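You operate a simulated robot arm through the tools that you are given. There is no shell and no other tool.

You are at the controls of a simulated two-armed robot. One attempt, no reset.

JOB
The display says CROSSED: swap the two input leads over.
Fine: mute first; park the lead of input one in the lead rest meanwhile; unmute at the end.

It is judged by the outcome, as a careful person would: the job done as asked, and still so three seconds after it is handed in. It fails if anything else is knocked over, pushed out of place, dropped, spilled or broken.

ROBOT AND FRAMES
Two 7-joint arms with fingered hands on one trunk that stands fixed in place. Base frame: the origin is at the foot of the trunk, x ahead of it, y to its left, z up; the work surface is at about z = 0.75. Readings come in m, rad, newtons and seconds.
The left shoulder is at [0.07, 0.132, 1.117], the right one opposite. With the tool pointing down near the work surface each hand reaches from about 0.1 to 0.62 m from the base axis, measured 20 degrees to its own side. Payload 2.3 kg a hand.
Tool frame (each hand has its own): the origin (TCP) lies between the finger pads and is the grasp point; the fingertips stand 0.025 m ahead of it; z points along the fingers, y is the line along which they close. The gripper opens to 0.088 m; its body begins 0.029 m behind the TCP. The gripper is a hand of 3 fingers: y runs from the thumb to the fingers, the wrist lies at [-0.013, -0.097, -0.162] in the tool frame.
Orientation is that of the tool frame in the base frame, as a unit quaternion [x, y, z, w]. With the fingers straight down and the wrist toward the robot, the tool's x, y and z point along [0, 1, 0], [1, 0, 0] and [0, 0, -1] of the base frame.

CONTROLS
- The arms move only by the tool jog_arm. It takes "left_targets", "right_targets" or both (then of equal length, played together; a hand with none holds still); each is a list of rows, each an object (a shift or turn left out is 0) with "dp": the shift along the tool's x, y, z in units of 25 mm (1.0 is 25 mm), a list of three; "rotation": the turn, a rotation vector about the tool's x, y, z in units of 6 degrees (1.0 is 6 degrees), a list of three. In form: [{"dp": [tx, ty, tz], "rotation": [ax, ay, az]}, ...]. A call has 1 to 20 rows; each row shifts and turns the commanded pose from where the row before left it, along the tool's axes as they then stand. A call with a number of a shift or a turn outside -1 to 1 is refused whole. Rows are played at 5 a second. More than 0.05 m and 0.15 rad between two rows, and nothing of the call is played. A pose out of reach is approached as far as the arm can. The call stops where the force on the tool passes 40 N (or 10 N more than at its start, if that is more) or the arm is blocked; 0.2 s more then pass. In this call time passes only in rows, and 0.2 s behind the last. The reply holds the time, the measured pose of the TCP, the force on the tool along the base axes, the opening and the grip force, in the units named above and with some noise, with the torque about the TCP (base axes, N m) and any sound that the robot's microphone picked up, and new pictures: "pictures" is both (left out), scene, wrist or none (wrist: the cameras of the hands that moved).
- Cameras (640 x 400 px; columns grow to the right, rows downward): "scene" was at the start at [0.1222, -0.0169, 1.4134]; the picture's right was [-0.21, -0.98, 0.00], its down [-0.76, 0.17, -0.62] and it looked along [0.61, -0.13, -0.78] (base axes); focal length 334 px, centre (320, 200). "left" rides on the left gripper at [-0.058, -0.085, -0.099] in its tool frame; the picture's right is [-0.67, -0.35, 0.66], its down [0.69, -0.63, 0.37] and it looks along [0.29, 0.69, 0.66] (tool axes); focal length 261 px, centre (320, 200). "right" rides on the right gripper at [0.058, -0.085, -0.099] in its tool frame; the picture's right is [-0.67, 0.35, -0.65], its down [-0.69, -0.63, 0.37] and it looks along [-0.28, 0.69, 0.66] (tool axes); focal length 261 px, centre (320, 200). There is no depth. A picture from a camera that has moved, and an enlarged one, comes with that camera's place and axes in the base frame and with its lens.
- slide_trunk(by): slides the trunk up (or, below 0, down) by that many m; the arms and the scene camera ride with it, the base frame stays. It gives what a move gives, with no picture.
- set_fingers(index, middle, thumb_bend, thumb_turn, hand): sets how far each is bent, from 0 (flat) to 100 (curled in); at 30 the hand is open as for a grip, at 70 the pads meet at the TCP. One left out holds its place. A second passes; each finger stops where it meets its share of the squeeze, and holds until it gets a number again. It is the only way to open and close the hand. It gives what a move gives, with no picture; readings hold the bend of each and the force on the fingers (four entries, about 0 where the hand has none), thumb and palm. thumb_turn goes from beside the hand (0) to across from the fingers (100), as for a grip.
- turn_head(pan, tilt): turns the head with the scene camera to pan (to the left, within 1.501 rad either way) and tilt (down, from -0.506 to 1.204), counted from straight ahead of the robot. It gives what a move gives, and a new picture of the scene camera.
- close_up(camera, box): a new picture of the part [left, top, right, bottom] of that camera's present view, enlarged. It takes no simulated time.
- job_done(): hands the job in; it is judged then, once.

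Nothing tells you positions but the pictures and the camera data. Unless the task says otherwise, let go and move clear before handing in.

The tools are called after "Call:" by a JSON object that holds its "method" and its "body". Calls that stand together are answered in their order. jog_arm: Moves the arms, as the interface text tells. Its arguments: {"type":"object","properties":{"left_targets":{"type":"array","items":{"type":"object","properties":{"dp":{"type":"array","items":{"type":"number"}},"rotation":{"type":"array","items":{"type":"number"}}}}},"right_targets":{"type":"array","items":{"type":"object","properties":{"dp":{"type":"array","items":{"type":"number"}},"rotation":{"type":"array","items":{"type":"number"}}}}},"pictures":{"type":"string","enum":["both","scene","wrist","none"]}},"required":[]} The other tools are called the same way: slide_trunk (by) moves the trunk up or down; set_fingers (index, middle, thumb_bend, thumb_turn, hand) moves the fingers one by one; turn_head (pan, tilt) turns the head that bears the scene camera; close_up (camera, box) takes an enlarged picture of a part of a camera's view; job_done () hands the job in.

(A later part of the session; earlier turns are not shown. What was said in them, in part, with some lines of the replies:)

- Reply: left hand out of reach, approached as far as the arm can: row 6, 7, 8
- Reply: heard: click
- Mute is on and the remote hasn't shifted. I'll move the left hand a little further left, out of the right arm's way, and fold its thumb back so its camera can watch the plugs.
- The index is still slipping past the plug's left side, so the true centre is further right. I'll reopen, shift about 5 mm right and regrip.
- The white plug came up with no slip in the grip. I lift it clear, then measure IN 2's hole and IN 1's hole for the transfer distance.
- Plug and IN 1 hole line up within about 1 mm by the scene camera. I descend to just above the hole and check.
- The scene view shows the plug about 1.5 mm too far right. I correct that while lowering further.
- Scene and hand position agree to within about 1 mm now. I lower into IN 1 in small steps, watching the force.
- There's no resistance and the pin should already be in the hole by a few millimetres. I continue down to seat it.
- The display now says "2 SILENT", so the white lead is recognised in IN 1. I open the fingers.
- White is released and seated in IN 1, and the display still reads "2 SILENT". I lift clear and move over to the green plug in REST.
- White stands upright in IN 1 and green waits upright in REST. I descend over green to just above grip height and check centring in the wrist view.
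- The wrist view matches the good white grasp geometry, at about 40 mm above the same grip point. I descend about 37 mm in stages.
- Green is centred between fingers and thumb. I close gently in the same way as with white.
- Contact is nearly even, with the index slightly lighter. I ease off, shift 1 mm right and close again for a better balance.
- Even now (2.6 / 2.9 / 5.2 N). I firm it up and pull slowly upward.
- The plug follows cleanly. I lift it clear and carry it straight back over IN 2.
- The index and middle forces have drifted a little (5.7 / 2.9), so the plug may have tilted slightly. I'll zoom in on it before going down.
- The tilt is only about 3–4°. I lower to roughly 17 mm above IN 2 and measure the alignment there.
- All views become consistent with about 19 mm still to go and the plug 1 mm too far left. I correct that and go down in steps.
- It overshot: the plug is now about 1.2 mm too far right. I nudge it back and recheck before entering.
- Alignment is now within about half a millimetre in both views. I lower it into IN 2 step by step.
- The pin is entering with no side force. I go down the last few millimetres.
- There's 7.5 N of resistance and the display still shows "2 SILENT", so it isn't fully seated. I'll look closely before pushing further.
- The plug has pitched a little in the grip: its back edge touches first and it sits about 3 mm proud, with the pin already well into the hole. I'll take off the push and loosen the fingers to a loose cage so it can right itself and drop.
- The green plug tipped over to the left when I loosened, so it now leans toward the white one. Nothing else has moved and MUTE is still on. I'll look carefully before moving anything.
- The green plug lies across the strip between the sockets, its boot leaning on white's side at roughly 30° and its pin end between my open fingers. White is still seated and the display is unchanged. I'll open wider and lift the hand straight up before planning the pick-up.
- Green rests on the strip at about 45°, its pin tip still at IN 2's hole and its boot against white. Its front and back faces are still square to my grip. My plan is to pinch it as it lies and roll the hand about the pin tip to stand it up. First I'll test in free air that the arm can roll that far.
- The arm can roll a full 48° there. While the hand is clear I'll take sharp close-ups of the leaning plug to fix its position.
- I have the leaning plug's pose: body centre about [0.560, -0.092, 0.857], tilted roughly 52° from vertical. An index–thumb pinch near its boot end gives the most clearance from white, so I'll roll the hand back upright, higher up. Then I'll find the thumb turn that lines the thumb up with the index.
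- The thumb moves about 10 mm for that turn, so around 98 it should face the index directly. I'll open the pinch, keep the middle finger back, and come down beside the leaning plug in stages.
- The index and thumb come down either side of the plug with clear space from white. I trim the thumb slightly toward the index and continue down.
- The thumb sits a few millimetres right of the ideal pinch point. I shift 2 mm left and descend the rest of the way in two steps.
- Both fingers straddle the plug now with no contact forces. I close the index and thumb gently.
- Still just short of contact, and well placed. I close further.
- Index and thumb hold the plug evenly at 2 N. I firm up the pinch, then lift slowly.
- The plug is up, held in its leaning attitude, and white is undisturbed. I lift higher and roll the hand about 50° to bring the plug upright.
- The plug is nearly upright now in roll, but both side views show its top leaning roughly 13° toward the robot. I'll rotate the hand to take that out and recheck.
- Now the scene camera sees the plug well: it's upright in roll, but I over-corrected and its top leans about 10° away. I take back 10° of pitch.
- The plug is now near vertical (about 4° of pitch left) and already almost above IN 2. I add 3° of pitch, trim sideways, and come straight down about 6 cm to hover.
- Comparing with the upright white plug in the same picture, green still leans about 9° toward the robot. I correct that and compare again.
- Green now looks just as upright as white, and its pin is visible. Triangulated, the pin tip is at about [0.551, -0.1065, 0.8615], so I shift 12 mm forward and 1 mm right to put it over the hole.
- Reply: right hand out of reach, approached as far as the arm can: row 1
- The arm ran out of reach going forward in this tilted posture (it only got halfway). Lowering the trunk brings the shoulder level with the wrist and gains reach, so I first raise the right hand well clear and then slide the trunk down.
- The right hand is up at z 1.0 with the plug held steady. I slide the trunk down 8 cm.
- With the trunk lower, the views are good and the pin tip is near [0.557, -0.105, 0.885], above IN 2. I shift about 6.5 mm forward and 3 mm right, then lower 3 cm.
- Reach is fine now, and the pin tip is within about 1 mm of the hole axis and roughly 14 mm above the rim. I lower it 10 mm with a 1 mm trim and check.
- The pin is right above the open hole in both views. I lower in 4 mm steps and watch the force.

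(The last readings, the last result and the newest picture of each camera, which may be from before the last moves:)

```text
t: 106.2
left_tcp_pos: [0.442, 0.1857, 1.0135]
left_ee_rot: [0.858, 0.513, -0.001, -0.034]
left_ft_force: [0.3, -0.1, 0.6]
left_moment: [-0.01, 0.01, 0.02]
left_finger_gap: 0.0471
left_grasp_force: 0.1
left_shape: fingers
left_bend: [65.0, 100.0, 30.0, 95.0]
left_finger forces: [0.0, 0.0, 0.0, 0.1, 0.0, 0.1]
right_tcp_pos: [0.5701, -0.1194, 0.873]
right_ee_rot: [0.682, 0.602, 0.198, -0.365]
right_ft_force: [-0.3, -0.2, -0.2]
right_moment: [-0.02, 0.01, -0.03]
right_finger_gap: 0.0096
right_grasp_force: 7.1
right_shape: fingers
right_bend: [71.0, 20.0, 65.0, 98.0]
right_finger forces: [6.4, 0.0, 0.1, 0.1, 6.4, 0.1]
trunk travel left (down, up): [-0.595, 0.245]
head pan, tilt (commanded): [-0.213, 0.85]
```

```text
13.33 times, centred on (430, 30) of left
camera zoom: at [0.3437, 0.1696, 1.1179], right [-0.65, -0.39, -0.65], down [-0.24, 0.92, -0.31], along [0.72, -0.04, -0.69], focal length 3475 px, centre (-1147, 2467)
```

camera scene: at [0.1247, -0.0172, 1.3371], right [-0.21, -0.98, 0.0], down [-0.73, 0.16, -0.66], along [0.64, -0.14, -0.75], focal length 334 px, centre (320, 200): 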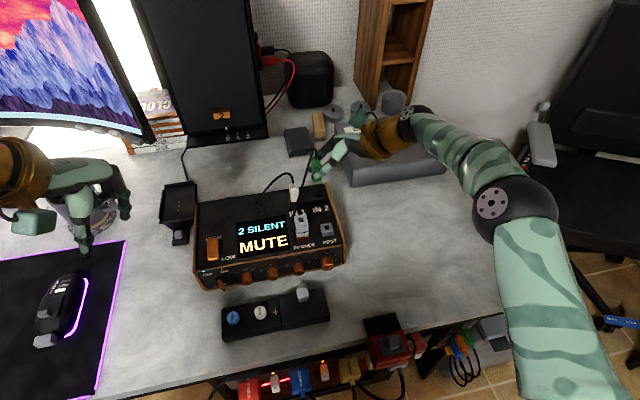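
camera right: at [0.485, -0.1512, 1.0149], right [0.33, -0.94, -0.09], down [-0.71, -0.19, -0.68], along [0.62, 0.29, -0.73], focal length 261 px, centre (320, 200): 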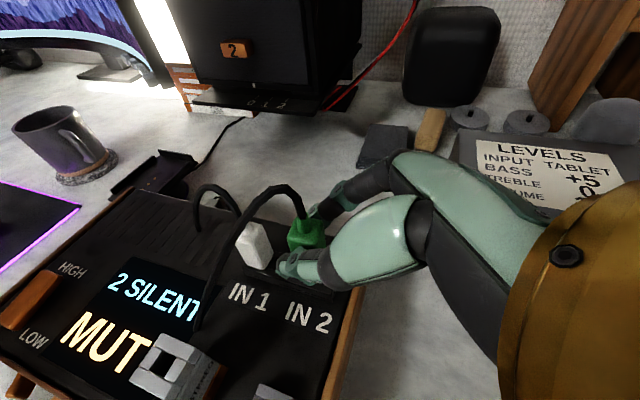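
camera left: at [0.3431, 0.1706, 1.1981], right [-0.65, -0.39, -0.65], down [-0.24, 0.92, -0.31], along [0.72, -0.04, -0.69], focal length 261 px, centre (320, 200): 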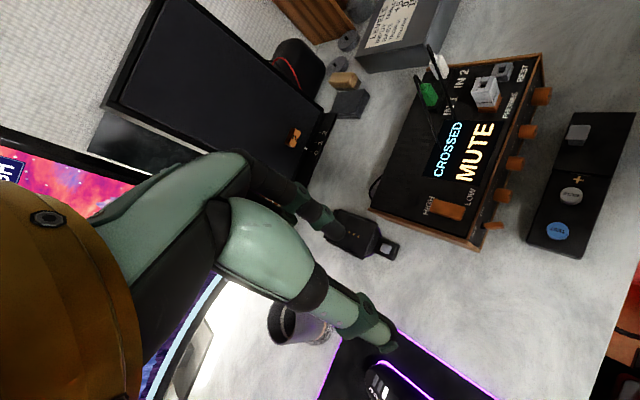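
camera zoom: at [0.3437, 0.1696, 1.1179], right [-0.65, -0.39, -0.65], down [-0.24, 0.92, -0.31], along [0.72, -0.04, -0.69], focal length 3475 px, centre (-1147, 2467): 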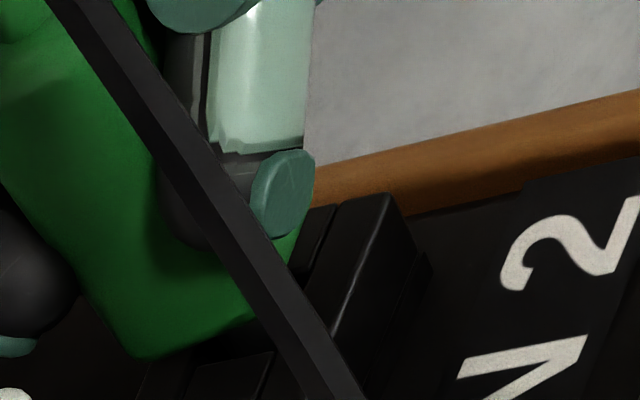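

The pin tip is just entering, still with no force, and the thumb tip clears the strip by over a centimetre. I continue down.

Call:
{"method": "jog_arm", "body": {"right_targets": [{"dp": [-0.085, 0.031, 0.079]}], "pictures": "none"}}

Call:
{"method": "jog_arm", "body": {"right_targets": [{"dp": [-0.057, 0.021, 0.052]}], "pictures": "none"}}

Call:
{"method": "close_up", "body": {"camera": "scene", "box": [303, 175, 335, 199]}}

Call:
{"method": "close_up", "body": {"camera": "left", "box": [410, 15, 450, 45]}}

```text
t: 106.6
left_tcp_pos: [0.4421, 0.1858, 1.0149]
left_ee_rot: [0.858, 0.513, -0.002, -0.034]
left_ft_force: [-0.6, 0.7, 0.0]
left_moment: [0.02, -0.04, 0.01]
left_finger_gap: 0.0473
left_grasp_force: 0.1
left_shape: fingers
left_bend: [65.0, 100.0, 30.0, 95.0]
left_finger forces: [0.0, 0.1, 0.1, 0.0, 0.0, 0.0]
right_tcp_pos: [0.5695, -0.1177, 0.8704]
right_ee_rot: [0.681, 0.602, 0.199, -0.366]
right_ft_force: [-0.1, 0.2, 0.5]
right_moment: [0.01, 0.03, 0.01]
right_finger_gap: 0.0098
right_grasp_force: 6.7
right_shape: fingers
right_bend: [71.0, 20.0, 65.0, 98.0]
right_finger forces: [6.5, 0.0, 0.0, 0.0, 6.4, 0.1]
trunk travel left (down, up): [-0.595, 0.245]
head pan, tilt (commanded): [-0.213, 0.85]
```

```text
t: 107.0
left_tcp_pos: [0.4413, 0.184, 1.0152]
left_ee_rot: [0.858, 0.513, -0.001, -0.033]
left_ft_force: [0.3, 0.5, -0.4]
left_moment: [0.0, 0.03, 0.02]
left_finger_gap: 0.0474
left_grasp_force: 0.0
left_shape: fingers
left_bend: [65.0, 100.0, 30.0, 95.0]
left_finger forces: [0.0, 0.0, 0.0, 0.1, 0.0, 0.1]
right_tcp_pos: [0.5689, -0.1178, 0.8689]
right_ee_rot: [0.681, 0.602, 0.199, -0.365]
right_ft_force: [-0.2, 0.1, 4.1]
right_moment: [0.06, 0.0, 0.0]
right_finger_gap: 0.0098
right_grasp_force: 6.8
right_shape: fingers
right_bend: [71.0, 20.0, 65.0, 98.0]
right_finger forces: [6.3, 0.0, 0.0, 0.0, 7.0, 0.1]
trunk travel left (down, up): [-0.595, 0.245]
head pan, tilt (commanded): [-0.213, 0.85]
```

```text
16.00 times, centred on (319, 187) of scene
camera zoom: at [0.1234, -0.017, 1.3373], right [-0.21, -0.98, 0.0], down [-0.73, 0.16, -0.66], along [0.65, -0.14, -0.75], focal length 5342 px, centre (336, 408)
```

zoom: 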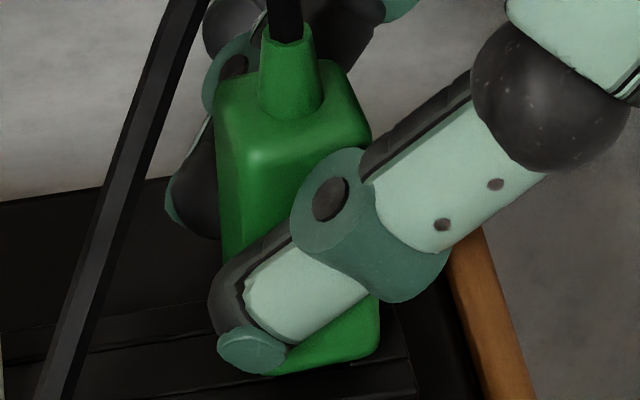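

```text
13.33 times, centred on (430, 30) of left
camera zoom: at [0.3426, 0.1698, 1.1183], right [-0.65, -0.39, -0.66], down [-0.24, 0.92, -0.31], along [0.72, -0.04, -0.69], focal length 3475 px, centre (-1147, 2467)
```

zoom: 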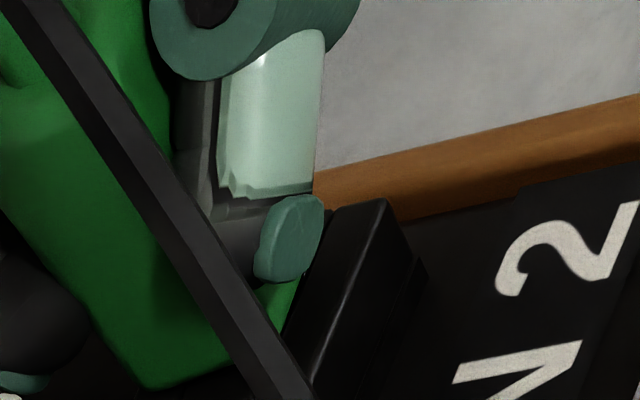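

Contact at 4 N, and the plug's lower edge is within about 1–2 mm of the seat with only a few degrees of tilt. I'll check the display and the wrist view before pressing further.

Call:
{"method": "close_up", "body": {"camera": "scene", "box": [220, 190, 350, 271]}}

Call:
{"method": "close_up", "body": {"camera": "right", "box": [240, 190, 360, 280]}}

Call:
{"method": "close_up", "body": {"camera": "left", "box": [400, 0, 464, 48]}}

```text
4.92 times, centred on (285, 230) of scene
camera zoom: at [0.1234, -0.017, 1.3373], right [-0.21, -0.98, 0.0], down [-0.73, 0.16, -0.66], along [0.65, -0.14, -0.75], focal length 1644 px, centre (492, 50)
```

zoom: 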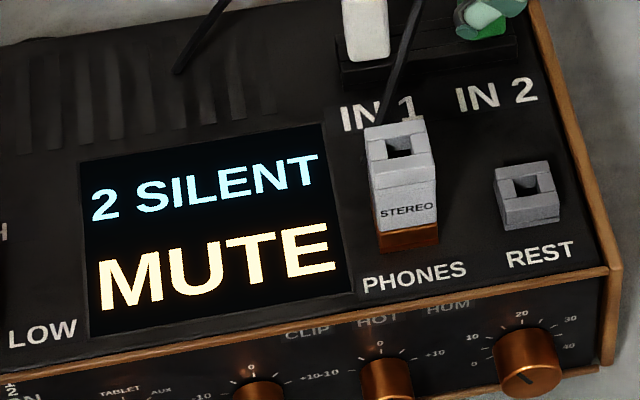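

```text
4.44 times, centred on (300, 235) of right
camera zoom: at [0.514, -0.1513, 0.997], right [0.32, -0.94, -0.14], down [-0.8, -0.19, -0.56], along [0.5, 0.29, -0.81], focal length 1158 px, centre (409, 44)
```

zoom: 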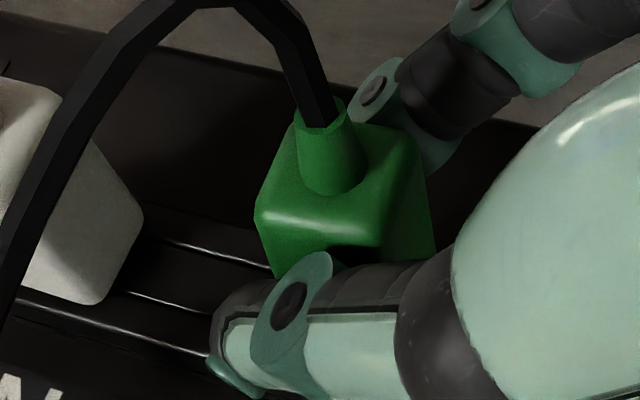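

```text
8.33 times, centred on (432, 24) of left
camera zoom: at [0.3426, 0.1698, 1.1183], right [-0.65, -0.39, -0.66], down [-0.24, 0.92, -0.31], along [0.72, -0.04, -0.69], focal length 2172 px, centre (-613, 1667)
```

zoom: 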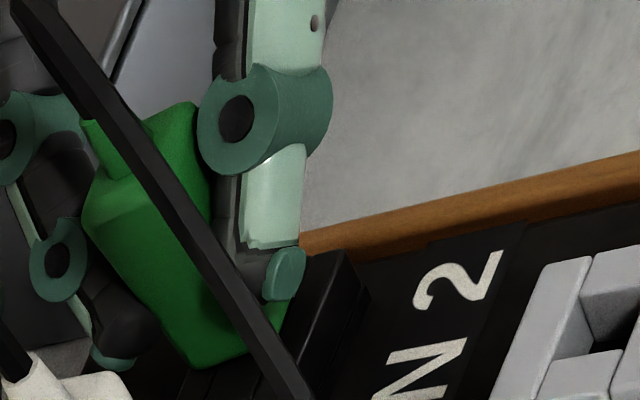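

Still "2 SILENT". The plug tilts a few degrees back and left, so its back-left edge touches first, and the torque reading agrees. I'll lift 1 mm and rotate the hand about the plug's foot to square it, then press down again.

Call:
{"method": "jog_arm", "body": {"right_targets": [{"dp": [-0.024, -0.063, -0.032], "rotation": [-0.254, 0.284, -0.387]}, {"dp": [-0.024, -0.063, -0.032], "rotation": [-0.254, 0.284, -0.387]}, {"dp": [0, 0, 0]}], "pictures": "none"}}

Call:
{"method": "close_up", "body": {"camera": "scene", "box": [300, 172, 340, 202]}}

Call:
{"method": "close_up", "body": {"camera": "left", "box": [400, 0, 464, 48]}}

```text
t: 107.8
left_tcp_pos: [0.441, 0.1868, 1.0149]
left_ee_rot: [0.858, 0.513, -0.003, -0.033]
left_ft_force: [0.2, -0.1, -0.7]
left_moment: [-0.03, -0.03, -0.02]
left_finger_gap: 0.0473
left_grasp_force: 0.0
left_shape: fingers
left_bend: [65.0, 100.0, 30.0, 95.0]
left_finger forces: [0.0, 0.0, 0.0, 0.0, 0.0, 0.0]
right_tcp_pos: [0.5676, -0.1177, 0.8681]
right_ee_rot: [0.66, 0.614, 0.248, -0.357]
right_ft_force: [-1.1, 3.0, -2.2]
right_moment: [0.02, 0.0, 0.0]
right_finger_gap: 0.0098
right_grasp_force: 6.0
right_shape: fingers
right_bend: [71.0, 20.0, 64.0, 98.0]
right_finger forces: [5.7, 0.0, 0.0, 0.1, 6.2, 0.0]
trunk travel left (down, up): [-0.595, 0.245]
head pan, tilt (commanded): [-0.213, 0.85]
```

```text
13.33 times, centred on (320, 187) of scene
camera zoom: at [0.1251, -0.016, 1.337], right [-0.21, -0.98, 0.0], down [-0.73, 0.16, -0.66], along [0.64, -0.14, -0.75], focal length 4452 px, centre (320, 373)
```

zoom: 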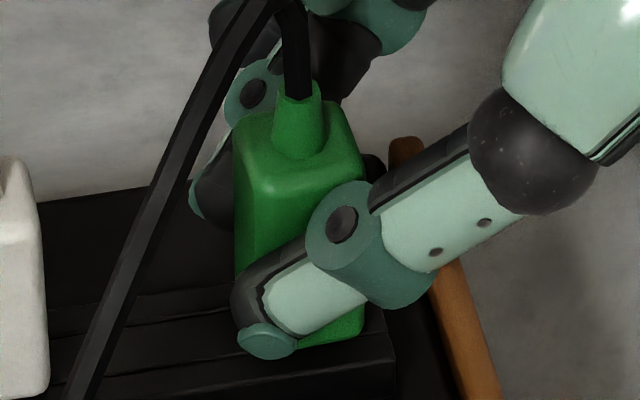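

```text
8.33 times, centred on (432, 24) of left
camera zoom: at [0.3438, 0.1708, 1.1176], right [-0.65, -0.39, -0.65], down [-0.24, 0.92, -0.31], along [0.72, -0.04, -0.69], focal length 2172 px, centre (-613, 1667)
```

zoom: 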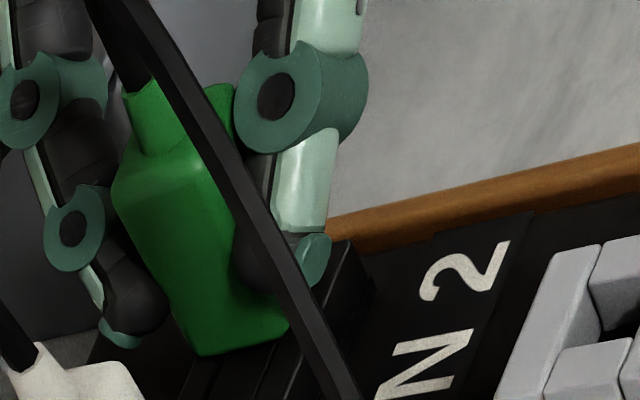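

The force reversed to about -2 N, as if the socket has taken hold of the plug. I check the display.

Call:
{"method": "close_up", "body": {"camera": "scene", "box": [220, 190, 350, 271]}}

Call:
{"method": "close_up", "body": {"camera": "right", "box": [240, 190, 360, 280]}}

```text
4.92 times, centred on (285, 230) of scene
camera zoom: at [0.1251, -0.016, 1.337], right [-0.21, -0.98, 0.0], down [-0.73, 0.16, -0.66], along [0.64, -0.14, -0.75], focal length 1644 px, centre (492, 50)
```

zoom: 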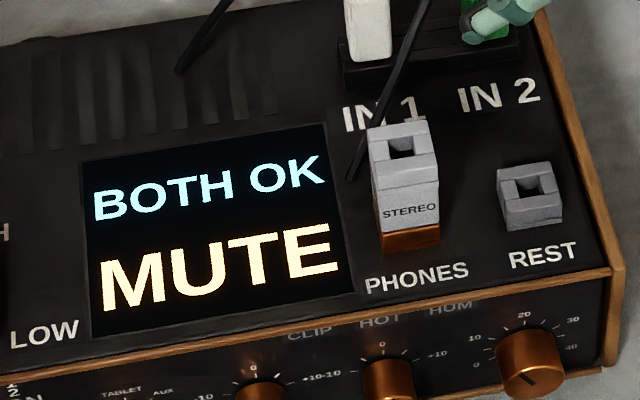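

```text
4.44 times, centred on (300, 235) of right
camera zoom: at [0.5001, -0.1599, 0.9892], right [0.33, -0.93, -0.16], down [-0.75, -0.15, -0.65], along [0.58, 0.34, -0.74], focal length 1158 px, centre (409, 44)
```

zoom: 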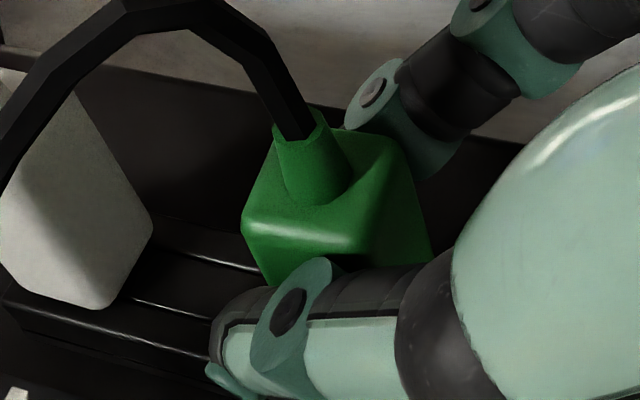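

"BOTH OK": the green lead has snapped into IN 2. I relieve the small remaining load on the hand and then open the pinch gently.

Call:
{"method": "jog_arm", "body": {"right_targets": [{"dp": [0, -0.01, 0.045]}], "pictures": "none"}}

Call:
{"method": "set_fingers", "body": {"hand": "right", "index": 62, "thumb_bend": 60}}

Call:
{"method": "close_up", "body": {"camera": "scene", "box": [220, 175, 350, 256]}}

Call:
{"method": "close_up", "body": {"camera": "left", "box": [400, 0, 464, 48]}}

Call:
{"method": "close_up", "body": {"camera": "right", "box": [220, 160, 380, 280]}}

```text
t: 108.2
left_tcp_pos: [0.4426, 0.1861, 1.0145]
left_ee_rot: [0.858, 0.513, -0.002, -0.033]
left_ft_force: [1.5, 0.1, -0.3]
left_moment: [-0.02, -0.02, 0.0]
left_finger_gap: 0.0473
left_grasp_force: 0.0
left_shape: fingers
left_bend: [65.0, 100.0, 30.0, 95.0]
left_finger forces: [0.0, 0.1, 0.0, 0.0, 0.0, 0.1]
right_tcp_pos: [0.5659, -0.1198, 0.869]
right_ee_rot: [0.66, 0.613, 0.249, -0.356]
right_ft_force: [0.4, 1.7, 0.3]
right_moment: [0.0, 0.03, -0.06]
right_finger_gap: 0.01
right_grasp_force: 5.7
right_shape: fingers
right_bend: [71.0, 20.0, 65.0, 98.0]
right_finger forces: [6.5, 0.1, 0.0, 0.0, 5.9, 0.0]
trunk travel left (down, up): [-0.595, 0.245]
head pan, tilt (commanded): [-0.213, 0.85]
```

```text
t: 109.2
left_tcp_pos: [0.4411, 0.1851, 1.0151]
left_ee_rot: [0.858, 0.513, -0.002, -0.034]
left_ft_force: [-0.2, 0.6, 0.3]
left_moment: [-0.01, -0.02, 0.02]
left_finger_gap: 0.0475
left_grasp_force: 0.1
left_shape: fingers
left_bend: [65.0, 100.0, 30.0, 95.0]
left_finger forces: [0.0, 0.0, 0.1, 0.0, 0.0, 0.0]
right_tcp_pos: [0.5663, -0.119, 0.8682]
right_ee_rot: [0.66, 0.613, 0.248, -0.356]
right_ft_force: [0.3, 0.0, -0.5]
right_moment: [-0.01, -0.02, -0.02]
right_finger_gap: 0.017
right_grasp_force: 0.0
right_shape: fingers
right_bend: [62.0, 20.0, 60.0, 97.0]
right_finger forces: [0.0, 0.1, 0.0, 0.0, 0.1, 0.1]
trunk travel left (down, up): [-0.595, 0.245]
head pan, tilt (commanded): [-0.213, 0.85]
```

```text
4.92 times, centred on (285, 216) of scene
camera zoom: at [0.1247, -0.0172, 1.3371], right [-0.21, -0.98, 0.0], down [-0.73, 0.16, -0.66], along [0.64, -0.14, -0.75], focal length 1644 px, centre (492, 124)
```

zoom: 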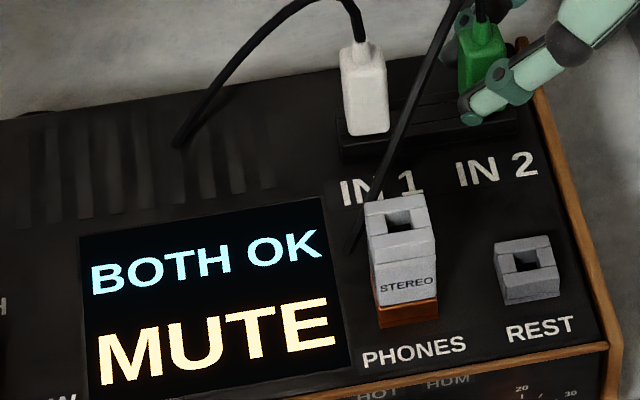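

```text
8.33 times, centred on (432, 24) of left
camera zoom: at [0.3436, 0.1696, 1.1179], right [-0.65, -0.39, -0.65], down [-0.24, 0.92, -0.31], along [0.72, -0.04, -0.69], focal length 2172 px, centre (-613, 1667)
```

zoom: 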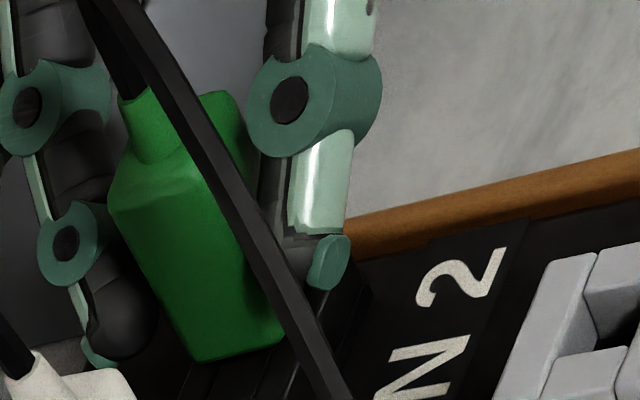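

```text
3.33 times, centred on (300, 220) of right
camera zoom: at [0.4994, -0.1602, 0.9886], right [0.33, -0.93, -0.16], down [-0.75, -0.15, -0.65], along [0.58, 0.34, -0.74], focal length 869 px, centre (387, 133)
```

zoom: 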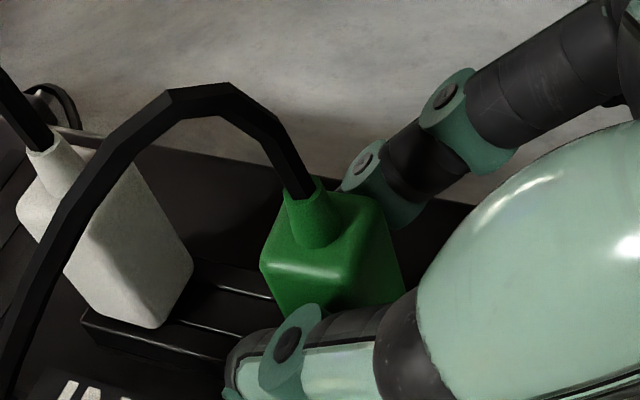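

Green stands upright on its own with "BOTH OK" showing. I open wider and back the hand out along its own axis, up and to the right.

Call:
{"method": "set_fingers", "body": {"hand": "right", "index": 48, "thumb_bend": 48}}

Call:
{"method": "jog_arm", "body": {"right_targets": [{"dp": [0, 0, -0.4]}, {"dp": [0, 0, -0.6]}, {"dp": [0, 0, -0.8]}, {"dp": [0, 0, -0.8]}, {"dp": [0.3, 0, -0.8]}, {"dp": [0.5, -0.1, -0.6]}, {"dp": [0.5, -0.1, -0.6]}, {"dp": [0.5, -0.1, -0.6]}], "pictures": "both"}}

Call:
{"method": "close_up", "body": {"camera": "scene", "box": [220, 165, 360, 253]}}

Call:
{"method": "close_up", "body": {"camera": "left", "box": [390, 0, 490, 75]}}

```text
t: 110.2
left_tcp_pos: [0.4414, 0.1845, 1.0151]
left_ee_rot: [0.858, 0.512, -0.002, -0.033]
left_ft_force: [-0.3, -0.4, -0.1]
left_moment: [-0.01, -0.02, -0.03]
left_finger_gap: 0.0472
left_grasp_force: 0.1
left_shape: fingers
left_bend: [65.0, 100.0, 30.0, 95.0]
left_finger forces: [0.0, 0.0, 0.0, 0.0, 0.1, 0.0]
right_tcp_pos: [0.5671, -0.1187, 0.8685]
right_ee_rot: [0.66, 0.612, 0.249, -0.357]
right_ft_force: [-0.6, 0.3, 0.0]
right_moment: [0.04, 0.02, 0.03]
right_finger_gap: 0.0457
right_grasp_force: 0.0
right_shape: fingers
right_bend: [48.0, 20.0, 48.0, 96.0]
right_finger forces: [0.0, 0.0, 0.0, 0.0, 0.0, 0.1]
trunk travel left (down, up): [-0.595, 0.245]
head pan, tilt (commanded): [-0.213, 0.85]
```

```text
t: 112.0
left_tcp_pos: [0.442, 0.1847, 1.0146]
left_ee_rot: [0.858, 0.513, -0.001, -0.033]
left_ft_force: [0.0, 0.7, 0.6]
left_moment: [-0.04, 0.0, 0.01]
left_finger_gap: 0.0472
left_grasp_force: 0.1
left_shape: fingers
left_bend: [65.0, 100.0, 30.0, 95.0]
left_finger forces: [0.0, 0.0, 0.0, 0.0, 0.0, 0.1]
right_tcp_pos: [0.5671, -0.1875, 0.9834]
right_ee_rot: [0.659, 0.613, 0.249, -0.356]
right_ft_force: [0.5, -0.1, 0.1]
right_moment: [0.01, 0.02, -0.03]
right_finger_gap: 0.0456
right_grasp_force: 0.1
right_shape: fingers
right_bend: [48.0, 20.0, 48.0, 96.0]
right_finger forces: [0.0, 0.1, 0.0, 0.0, 0.1, 0.0]
right hand out of reach, approached as far as the arm can: row 5, 7
trunk travel left (down, up): [-0.595, 0.245]
head pan, tilt (commanded): [-0.213, 0.85]
camera scene: at [0.1239, -0.0174, 1.3371], right [-0.21, -0.98, 0.0], down [-0.73, 0.16, -0.66], along [0.65, -0.14, -0.75], focal length 334 px, centre (320, 200)
camera right: at [0.4997, -0.2289, 1.104], right [0.33, -0.93, -0.16], down [-0.75, -0.15, -0.65], along [0.58, 0.34, -0.74], focal length 261 px, centre (320, 200)
```

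scene: 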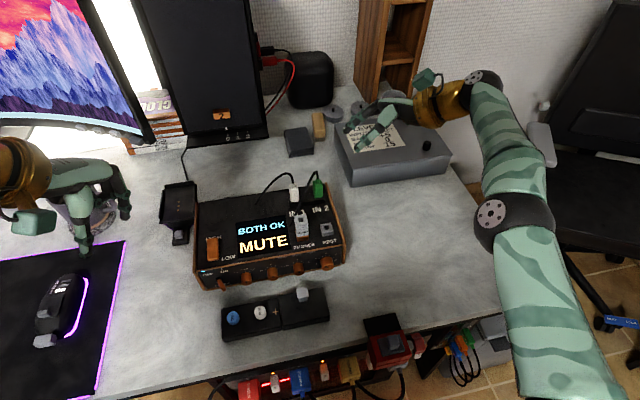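
right: 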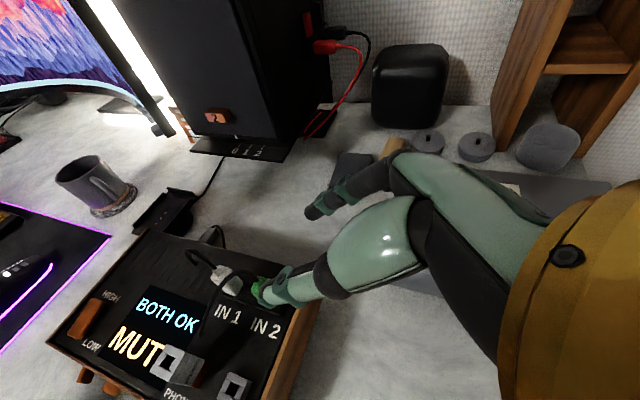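

```text
4.55 times, centred on (290, 209) of scene
camera zoom: at [0.1239, -0.0174, 1.3371], right [-0.21, -0.98, 0.0], down [-0.73, 0.16, -0.66], along [0.65, -0.14, -0.75], focal length 1518 px, centre (456, 159)
```

zoom: 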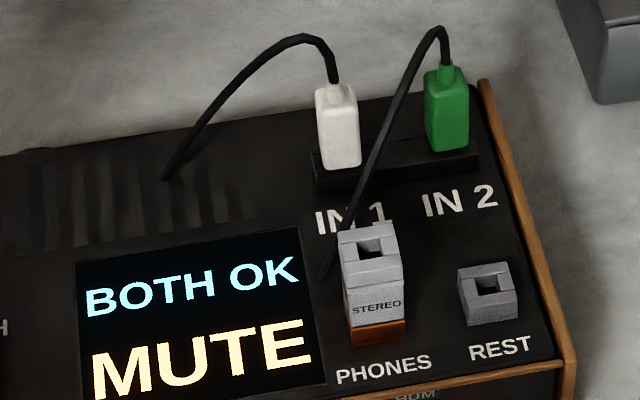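

```text
5.33 times, centred on (440, 38) of left
camera zoom: at [0.343, 0.1695, 1.1182], right [-0.65, -0.39, -0.65], down [-0.24, 0.92, -0.31], along [0.72, -0.04, -0.69], focal length 1390 px, centre (-320, 1067)
```

zoom: 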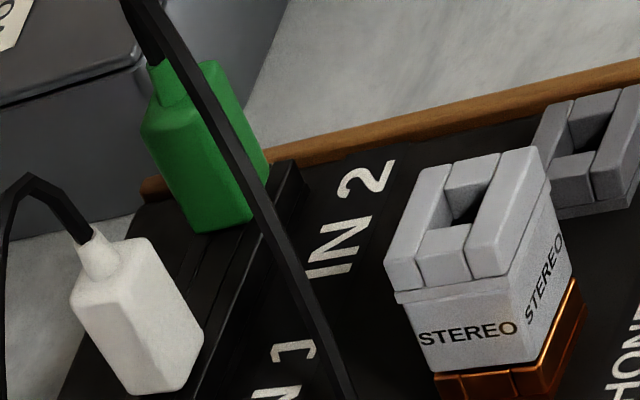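

Both leads are seated: white in IN 1, green in IN 2, "BOTH OK", still muted. I move the right hand up and back out of the way, then raise the trunk to its original height for the unmute press.

Call:
{"method": "jog_arm", "body": {"right_targets": [{"dp": [0.195, -0.695, -0.54]}, {"dp": [0.195, -0.695, -0.54]}, {"dp": [0.195, -0.695, -0.54]}, {"dp": [0.195, -0.695, -0.54]}], "pictures": "none"}}

Call:
{"method": "slide_trunk", "body": {"by": 0.08}}

Call:
{"method": "turn_head", "body": {"pan": -0.213, "tilt": 0.897}}

```text
t: 113.0
left_tcp_pos: [0.4424, 0.1854, 1.0164]
left_ee_rot: [0.858, 0.512, -0.001, -0.034]
left_ft_force: [0.3, -0.5, -0.2]
left_moment: [-0.04, -0.03, 0.0]
left_finger_gap: 0.0472
left_grasp_force: 0.1
left_shape: fingers
left_bend: [65.0, 100.0, 30.0, 95.0]
left_finger forces: [0.0, 0.1, 0.1, 0.0, 0.1, 0.0]
right_tcp_pos: [0.535, -0.2279, 1.0496]
right_ee_rot: [0.658, 0.614, 0.248, -0.358]
right_ft_force: [0.0, -0.2, -0.1]
right_moment: [0.03, 0.03, 0.01]
right_finger_gap: 0.046
right_grasp_force: 0.0
right_shape: fingers
right_bend: [48.0, 20.0, 48.0, 96.0]
right_finger forces: [0.1, 0.2, 0.0, 0.0, 0.1, 0.1]
right hand out of reach, approached as far as the arm can: row 1, 2, 3, 4
trunk travel left (down, up): [-0.595, 0.245]
head pan, tilt (commanded): [-0.213, 0.85]
```

```text
t: 114.2
left_tcp_pos: [0.4419, 0.1865, 1.0957]
left_ee_rot: [0.857, 0.514, -0.002, -0.033]
left_ft_force: [-0.1, -0.3, -1.2]
left_moment: [0.01, -0.02, -0.02]
left_finger_gap: 0.0473
left_grasp_force: 0.1
left_shape: fingers
left_bend: [65.0, 100.0, 30.0, 95.0]
left_finger forces: [0.0, 0.0, 0.0, 0.1, 0.0, 0.1]
right_tcp_pos: [0.5358, -0.2277, 1.1286]
right_ee_rot: [0.659, 0.614, 0.247, -0.358]
right_ft_force: [0.0, 0.0, 0.2]
right_moment: [-0.03, 0.01, -0.03]
right_finger_gap: 0.0457
right_grasp_force: 0.0
right_shape: fingers
right_bend: [48.0, 20.0, 48.0, 96.0]
right_finger forces: [0.0, 0.1, 0.0, 0.0, 0.0, 0.0]
trunk travel left (down, up): [-0.675, 0.165]
head pan, tilt (commanded): [-0.213, 0.85]
```

```text
t: 114.8
left_tcp_pos: [0.4414, 0.1855, 1.095]
left_ee_rot: [0.857, 0.513, -0.002, -0.033]
left_ft_force: [0.1, 0.9, -0.2]
left_moment: [0.0, 0.0, 0.01]
left_finger_gap: 0.0474
left_grasp_force: 0.1
left_shape: fingers
left_bend: [65.0, 100.0, 30.0, 95.0]
left_finger forces: [0.0, 0.0, 0.0, 0.1, 0.1, 0.0]
right_tcp_pos: [0.5364, -0.2274, 1.1287]
right_ee_rot: [0.659, 0.614, 0.247, -0.358]
right_ft_force: [0.3, 0.2, -0.4]
right_moment: [0.01, 0.0, 0.02]
right_finger_gap: 0.0458
right_grasp_force: 0.1
right_shape: fingers
right_bend: [48.0, 20.0, 48.0, 96.0]
right_finger forces: [0.0, 0.0, 0.0, 0.0, 0.0, 0.1]
trunk travel left (down, up): [-0.675, 0.165]
head pan, tilt (commanded): [-0.213, 0.897]
camera scene: at [0.1223, -0.0167, 1.4134], right [-0.21, -0.98, 0.0], down [-0.76, 0.17, -0.62], along [0.61, -0.13, -0.78], focal length 334 px, centre (320, 200)
```

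scene: 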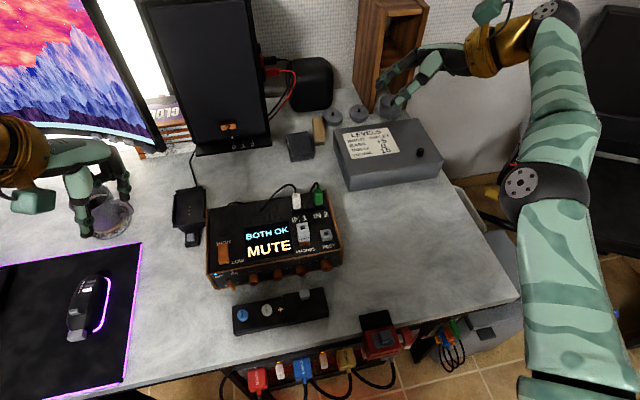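

The right hand is well clear and the remote is where it was. I restore the left hand's poking shape and retrace its earlier path to hover above MUTE.

Call:
{"method": "set_fingers", "body": {"hand": "left", "index": 65, "middle": 100, "thumb_bend": 0, "thumb_turn": 0}}

Call:
{"method": "jog_arm", "body": {"left_targets": [{"dp": [-0.71, 0.395, 0.256]}, {"dp": [-0.71, 0.395, 0.256]}, {"dp": [-0.71, 0.395, 0.256]}, {"dp": [-0.71, 0.395, 0.256]}, {"dp": [-0.42, -0.1, 0.8]}, {"dp": [-0.42, -0.1, 0.8]}, {"dp": [-0.42, -0.1, 0.8]}, {"dp": [-0.42, -0.1, 0.8]}, {"dp": [-0.42, -0.1, 0.8]}, {"dp": [-0.42, -0.1, 0.8]}, {"dp": [-0.42, -0.1, 0.8]}, {"dp": [-0.42, -0.1, 0.8]}, {"dp": [-0.42, -0.1, 0.8]}, {"dp": [-0.42, -0.1, 0.8]}, {"dp": [0, 0, 0]}], "pictures": "both"}}

Call:
{"method": "close_up", "body": {"camera": "left", "box": [240, 160, 480, 310]}}

```text
t: 115.8
left_tcp_pos: [0.4415, 0.1866, 1.0944]
left_ee_rot: [0.858, 0.513, -0.002, -0.033]
left_ft_force: [-0.1, 0.4, -0.2]
left_moment: [-0.01, 0.01, 0.0]
left_finger_gap: 0.1117
left_grasp_force: 0.1
left_shape: fingers
left_bend: [65.0, 100.0, 0.0, 0.0]
left_finger forces: [0.0, 0.1, 0.1, 0.0, 0.0, 0.1]
right_tcp_pos: [0.5362, -0.2273, 1.1282]
right_ee_rot: [0.66, 0.613, 0.248, -0.358]
right_ft_force: [-0.5, -1.0, -0.3]
right_moment: [0.01, 0.03, 0.0]
right_finger_gap: 0.0461
right_grasp_force: 0.1
right_shape: fingers
right_bend: [48.0, 20.0, 48.0, 96.0]
right_finger forces: [0.1, 0.0, 0.0, 0.0, 0.0, 0.0]
trunk travel left (down, up): [-0.675, 0.165]
head pan, tilt (commanded): [-0.213, 0.897]
```

```text
t: 119.0
left_tcp_pos: [0.363, 0.0349, 0.863]
left_ee_rot: [0.858, 0.513, -0.003, -0.033]
left_ft_force: [-0.1, 0.6, 0.3]
left_moment: [-0.02, 0.02, -0.04]
left_finger_gap: 0.1117
left_grasp_force: 0.0
left_shape: fingers
left_bend: [65.0, 100.0, 0.0, 0.0]
left_finger forces: [0.0, 0.0, 0.0, 0.1, 0.1, 0.0]
right_tcp_pos: [0.5363, -0.2268, 1.1299]
right_ee_rot: [0.659, 0.614, 0.247, -0.358]
right_ft_force: [0.0, -0.1, -0.5]
right_moment: [-0.01, 0.0, 0.0]
right_finger_gap: 0.0458
right_grasp_force: 0.1
right_shape: fingers
right_bend: [48.0, 20.0, 48.0, 96.0]
right_finger forces: [0.0, 0.0, 0.0, 0.0, 0.0, 0.1]
trunk travel left (down, up): [-0.675, 0.165]
head pan, tilt (commanded): [-0.213, 0.897]
camera scene: at [0.1222, -0.0166, 1.4135], right [-0.21, -0.98, 0.0], down [-0.76, 0.17, -0.62], along [0.61, -0.13, -0.78], focal length 334 px, centre (320, 200)
camera left: at [0.2649, 0.0196, 0.966], right [-0.65, -0.39, -0.65], down [-0.24, 0.92, -0.31], along [0.72, -0.04, -0.69], focal length 261 px, centre (320, 200)
```

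scene: 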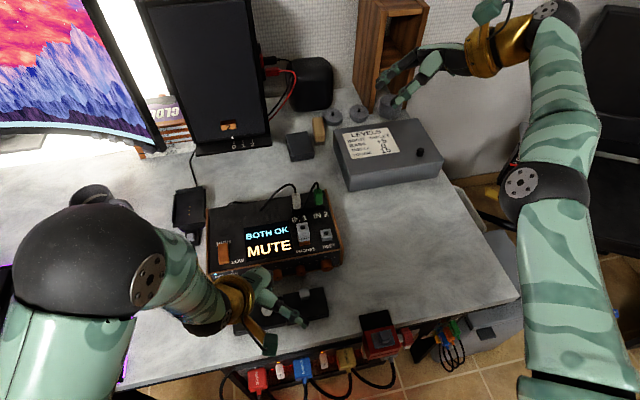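
left: 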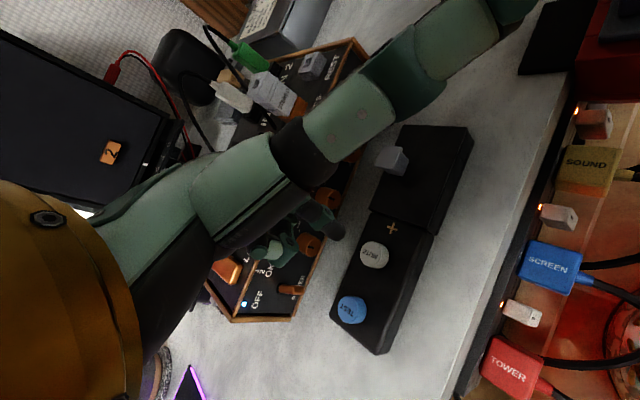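

```text
2.67 times, centred on (360, 235) of left
camera zoom: at [0.2649, 0.0196, 0.966], right [-0.65, -0.39, -0.65], down [-0.24, 0.92, -0.31], along [0.72, -0.04, -0.69], focal length 695 px, centre (213, 107)
```

zoom: 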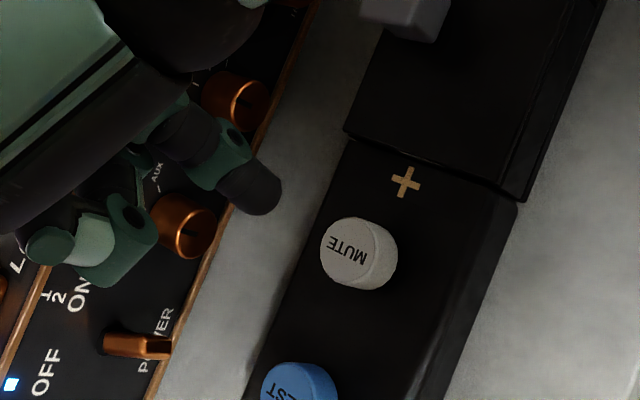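

The pose is nearly the same as before, about 3 mm off sideways. I correct that and lower to just above the button.

Call:
{"method": "jog_arm", "body": {"left_targets": [{"dp": [0.075, -0.155, 0]}, {"dp": [0, 0, 0.8]}, {"dp": [0, 0, 0.7]}, {"dp": [0, 0, 0]}], "pictures": "none"}}

Call:
{"method": "close_up", "body": {"camera": "left", "box": [270, 180, 430, 280]}}

```text
t: 120.0
left_tcp_pos: [0.3581, 0.0408, 0.826]
left_ee_rot: [0.858, 0.513, -0.002, -0.033]
left_ft_force: [-0.1, 0.1, 0.4]
left_moment: [0.01, 0.0, 0.0]
left_finger_gap: 0.1117
left_grasp_force: 0.1
left_shape: fingers
left_bend: [65.0, 100.0, 0.0, 0.0]
left_finger forces: [0.0, 0.0, 0.1, 0.0, 0.0, 0.0]
right_tcp_pos: [0.5352, -0.228, 1.1291]
right_ee_rot: [0.659, 0.614, 0.248, -0.357]
right_ft_force: [0.5, 0.2, -0.6]
right_moment: [-0.04, -0.03, 0.01]
right_finger_gap: 0.0459
right_grasp_force: 0.1
right_shape: fingers
right_bend: [48.0, 20.0, 48.0, 96.0]
right_finger forces: [0.0, 0.0, 0.0, 0.0, 0.1, 0.0]
trunk travel left (down, up): [-0.675, 0.165]
head pan, tilt (commanded): [-0.213, 0.897]
```

```text
4.00 times, centred on (350, 230) of left
camera zoom: at [0.2599, 0.0256, 0.9289], right [-0.65, -0.39, -0.65], down [-0.24, 0.92, -0.31], along [0.72, -0.04, -0.69], focal length 1043 px, centre (200, 80)
```

zoom: 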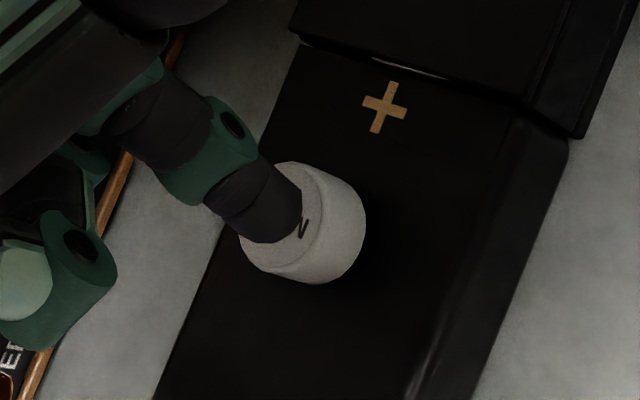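

I trim 2 mm back and press down in small steps.

Call:
{"method": "jog_arm", "body": {"left_targets": [{"dp": [-0.04, 0.1, 0.2]}, {"dp": [0, 0, 0]}], "pictures": "none"}}

Call:
{"method": "close_up", "body": {"camera": "left", "box": [270, 180, 430, 280]}}

Call:
{"method": "jog_arm", "body": {"left_targets": [{"dp": [0, 0, 0.12]}], "pictures": "none"}}

Call:
{"method": "close_up", "body": {"camera": "left", "box": [270, 180, 430, 280]}}

```text
t: 120.6
left_tcp_pos: [0.3598, 0.0395, 0.8207]
left_ee_rot: [0.858, 0.513, -0.002, -0.032]
left_ft_force: [0.5, 0.6, -0.2]
left_moment: [-0.02, 0.0, -0.01]
left_finger_gap: 0.1117
left_grasp_force: 0.0
left_shape: fingers
left_bend: [65.0, 100.0, 0.0, 0.0]
left_finger forces: [0.1, 0.1, 0.0, 0.0, 0.0, 0.0]
right_tcp_pos: [0.535, -0.2275, 1.13]
right_ee_rot: [0.659, 0.613, 0.249, -0.357]
right_ft_force: [0.2, -0.1, 0.5]
right_moment: [0.01, 0.0, 0.0]
right_finger_gap: 0.0459
right_grasp_force: 0.1
right_shape: fingers
right_bend: [48.0, 20.0, 48.0, 96.0]
right_finger forces: [0.0, 0.0, 0.1, 0.0, 0.0, 0.1]
trunk travel left (down, up): [-0.675, 0.165]
head pan, tilt (commanded): [-0.213, 0.897]
```

```text
4.00 times, centred on (350, 230) of left
camera zoom: at [0.2617, 0.0238, 0.9238], right [-0.65, -0.39, -0.65], down [-0.24, 0.92, -0.31], along [0.72, -0.04, -0.69], focal length 1043 px, centre (200, 80)
```

zoom: 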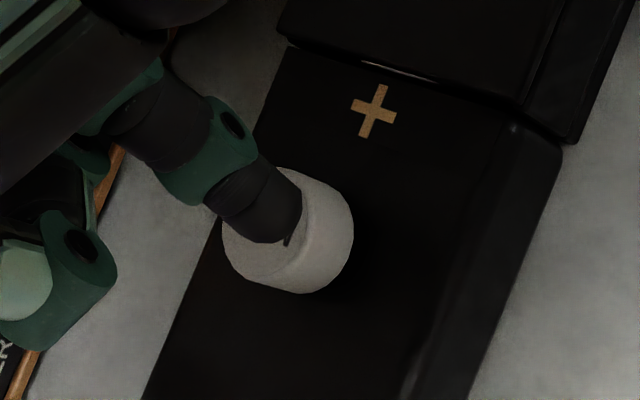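

```text
t: 121.0
left_tcp_pos: [0.36, 0.0397, 0.8189]
left_ee_rot: [0.858, 0.513, -0.002, -0.033]
left_ft_force: [-0.5, 0.7, 0.5]
left_moment: [-0.01, 0.0, 0.02]
left_finger_gap: 0.1117
left_grasp_force: 0.0
left_shape: fingers
left_bend: [65.0, 100.0, 0.0, 0.0]
left_finger forces: [0.0, 0.0, 0.0, 0.0, 0.0, 0.0]
right_tcp_pos: [0.5357, -0.2277, 1.1292]
right_ee_rot: [0.659, 0.613, 0.247, -0.358]
right_ft_force: [-0.2, -0.8, 0.2]
right_moment: [-0.01, -0.01, 0.01]
right_finger_gap: 0.046
right_grasp_force: 0.0
right_shape: fingers
right_bend: [48.0, 20.0, 48.0, 96.0]
right_finger forces: [0.0, 0.1, 0.1, 0.0, 0.0, 0.1]
trunk travel left (down, up): [-0.675, 0.165]
head pan, tilt (commanded): [-0.213, 0.897]
```

```text
4.00 times, centred on (350, 230) of left
camera zoom: at [0.2618, 0.0243, 0.9206], right [-0.65, -0.39, -0.65], down [-0.24, 0.92, -0.31], along [0.72, -0.04, -0.69], focal length 1043 px, centre (200, 80)
```

zoom: 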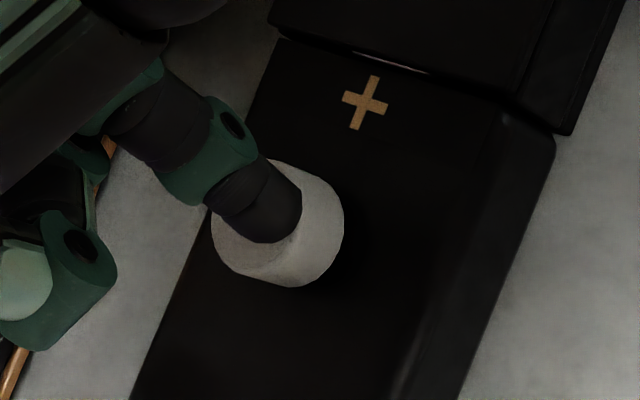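

The tip is centred on the button. I press down gently until the click.

Call:
{"method": "jog_arm", "body": {"left_targets": [{"dp": [0, 0.02, 0.12]}], "pictures": "none"}}

Call:
{"method": "jog_arm", "body": {"left_targets": [{"dp": [0, 0.0, 0.07]}], "pictures": "none"}}

Call:
{"method": "close_up", "body": {"camera": "scene", "box": [220, 180, 350, 261]}}

```text
t: 121.4
left_tcp_pos: [0.3603, 0.0393, 0.8145]
left_ee_rot: [0.858, 0.513, -0.002, -0.033]
left_ft_force: [-0.3, 0.0, 0.9]
left_moment: [-0.03, 0.02, 0.01]
left_finger_gap: 0.1116
left_grasp_force: 0.6
left_shape: fingers
left_bend: [65.0, 100.0, 0.0, 0.0]
left_finger forces: [0.7, 0.1, 0.0, 0.1, 0.0, 0.1]
right_tcp_pos: [0.536, -0.2261, 1.1279]
right_ee_rot: [0.659, 0.614, 0.247, -0.357]
right_ft_force: [0.2, 0.6, -0.2]
right_moment: [0.02, -0.01, 0.03]
right_finger_gap: 0.0457
right_grasp_force: 0.1
right_shape: fingers
right_bend: [48.0, 20.0, 48.0, 96.0]
right_finger forces: [0.0, 0.0, 0.1, 0.0, 0.1, 0.0]
trunk travel left (down, up): [-0.675, 0.165]
head pan, tilt (commanded): [-0.213, 0.897]
```

```text
t: 121.8
left_tcp_pos: [0.3608, 0.0392, 0.8128]
left_ee_rot: [0.858, 0.513, -0.001, -0.033]
left_ft_force: [-0.1, -0.2, 1.0]
left_moment: [0.01, -0.06, -0.02]
left_finger_gap: 0.1115
left_grasp_force: 0.2
left_shape: fingers
left_bend: [65.0, 100.0, 0.0, 0.0]
left_finger forces: [1.4, 0.0, 0.0, 0.1, 0.0, 0.1]
right_tcp_pos: [0.5367, -0.2269, 1.1277]
right_ee_rot: [0.659, 0.614, 0.248, -0.356]
right_ft_force: [-0.2, -0.4, 0.4]
right_moment: [-0.02, -0.02, 0.0]
right_finger_gap: 0.0459
right_grasp_force: 0.0
right_shape: fingers
right_bend: [48.0, 20.0, 48.0, 96.0]
right_finger forces: [0.1, 0.1, 0.0, 0.0, 0.1, 0.0]
trunk travel left (down, up): [-0.675, 0.165]
head pan, tilt (commanded): [-0.213, 0.897]
heard: click
```

```text
4.92 times, centred on (285, 220) of scene
camera zoom: at [0.1221, -0.0168, 1.4135], right [-0.21, -0.98, 0.0], down [-0.76, 0.17, -0.62], along [0.61, -0.13, -0.78], focal length 1644 px, centre (492, 99)
```

zoom: 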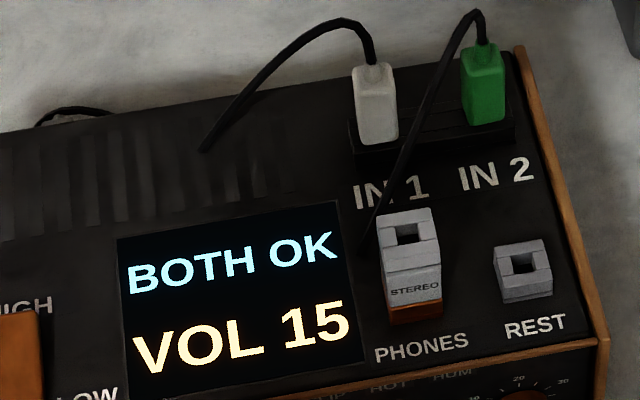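

A click was heard and the display reads "BOTH OK / VOL 15", so it is unmuted. I lift the left hand straight off the button and move it clear.

Call:
{"method": "jog_arm", "body": {"left_targets": [{"dp": [0, 0, -0.5]}, {"dp": [0, 0, -0.8]}, {"dp": [0, 0, -0.8]}, {"dp": [0.42, 0.1, -0.8]}, {"dp": [0.42, 0.1, -0.8]}, {"dp": [0.42, 0.1, -0.8]}, {"dp": [0.42, 0.1, -0.8]}, {"dp": [0.42, 0.1, -0.8]}, {"dp": [0.42, 0.1, -0.8]}, {"dp": [0.42, 0.1, -0.8]}, {"dp": [0.42, 0.1, -0.8]}, {"dp": [0.42, 0.1, -0.8]}, {"dp": [0.42, 0.1, -0.8]}, {"dp": [0.71, -0.395, -0.256]}, {"dp": [0.71, -0.395, -0.256]}, {"dp": [0.71, -0.395, -0.256]}], "pictures": "both"}}

Call:
{"method": "close_up", "body": {"camera": "scene", "box": [190, 170, 360, 350]}}

Call:
{"method": "close_up", "body": {"camera": "scene", "box": [270, 175, 350, 235]}}

```text
t: 125.2
left_tcp_pos: [0.4416, 0.1673, 1.0892]
left_ee_rot: [0.858, 0.512, -0.003, -0.033]
left_ft_force: [0.5, -0.8, -0.4]
left_moment: [0.0, -0.03, 0.0]
left_finger_gap: 0.1115
left_grasp_force: 0.1
left_shape: fingers
left_bend: [65.0, 100.0, 0.0, 0.0]
left_finger forces: [0.1, 0.1, 0.0, 0.0, 0.0, 0.0]
right_tcp_pos: [0.5354, -0.2262, 1.1287]
right_ee_rot: [0.659, 0.614, 0.248, -0.357]
right_ft_force: [-0.5, -0.7, 0.5]
right_moment: [0.0, 0.02, -0.03]
right_finger_gap: 0.0458
right_grasp_force: 0.0
right_shape: fingers
right_bend: [48.0, 20.0, 48.0, 96.0]
right_finger forces: [0.0, 0.1, 0.0, 0.0, 0.0, 0.0]
trunk travel left (down, up): [-0.675, 0.165]
head pan, tilt (commanded): [-0.213, 0.897]
camera scene: at [0.1221, -0.0159, 1.4135], right [-0.21, -0.98, 0.0], down [-0.76, 0.16, -0.62], along [0.61, -0.13, -0.78], focal length 334 px, centre (320, 200)
camera left: at [0.3428, 0.1519, 1.1916], right [-0.65, -0.39, -0.65], down [-0.24, 0.92, -0.31], along [0.72, -0.04, -0.69], focal length 261 px, centre (320, 200)
```

scene: 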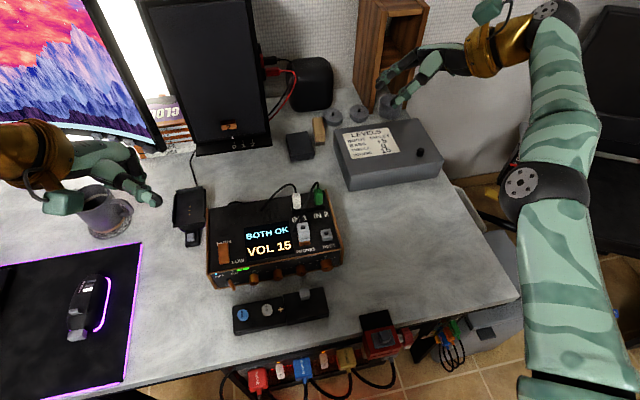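
left: 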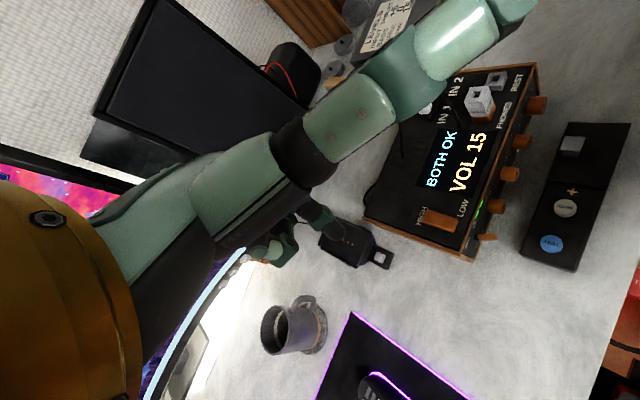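

```text
2.22 times, centred on (275, 260) of scene
camera zoom: at [0.1221, -0.0159, 1.4135], right [-0.21, -0.98, 0.0], down [-0.76, 0.16, -0.62], along [0.61, -0.13, -0.78], focal length 742 px, centre (420, 67)
```

zoom: 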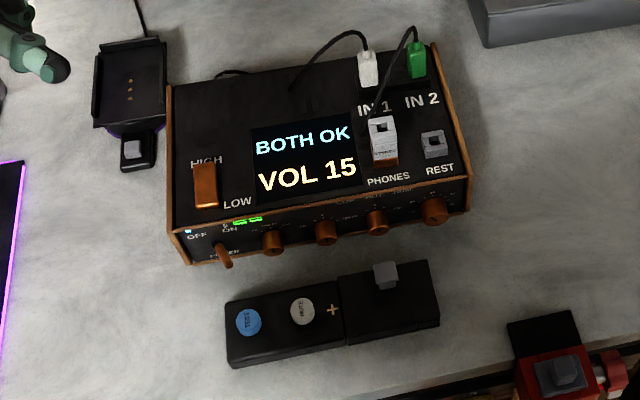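

```text
6.67 times, centred on (310, 205) of scene
camera zoom: at [0.1221, -0.0159, 1.4135], right [-0.21, -0.98, 0.0], down [-0.76, 0.16, -0.62], along [0.61, -0.13, -0.78], focal length 2226 px, centre (387, 167)
```

zoom: 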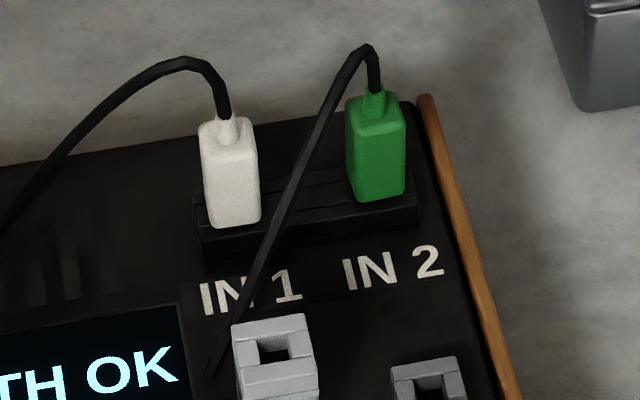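

White is seated upright in IN 1 and green in IN 2. The display reads "BOTH OK / VOL 15", REST is empty, the remote and everything else are in place, and both hands are clear. I hand the job in.

Call:
{"method": "job_done", "body": {}}

```text
The job is handed in.
```

The two input leads are swapped: the white lead is now in IN 1 and the green lead in IN 2, and the display reads "BOTH OK / VOL 15".

- **Mute:** I pressed MUTE on the remote before touching the leads and pressed it again at the end. Volume is back at 15.
- **Lead rest:** the green lead, which started in IN 1, sat in the lead rest while I moved the white one over.
- **Slip on the way:** green jammed on its first try into IN 2. When I loosened my grip it tipped over against the white plug. I picked it up off the strip, stood it upright and seated it properly. The white plug stayed in place.

In the last pictures both plugs stand straight, the lead rest is empty, and the remote and everything else are where they were. Both hands were clear when I handed in.
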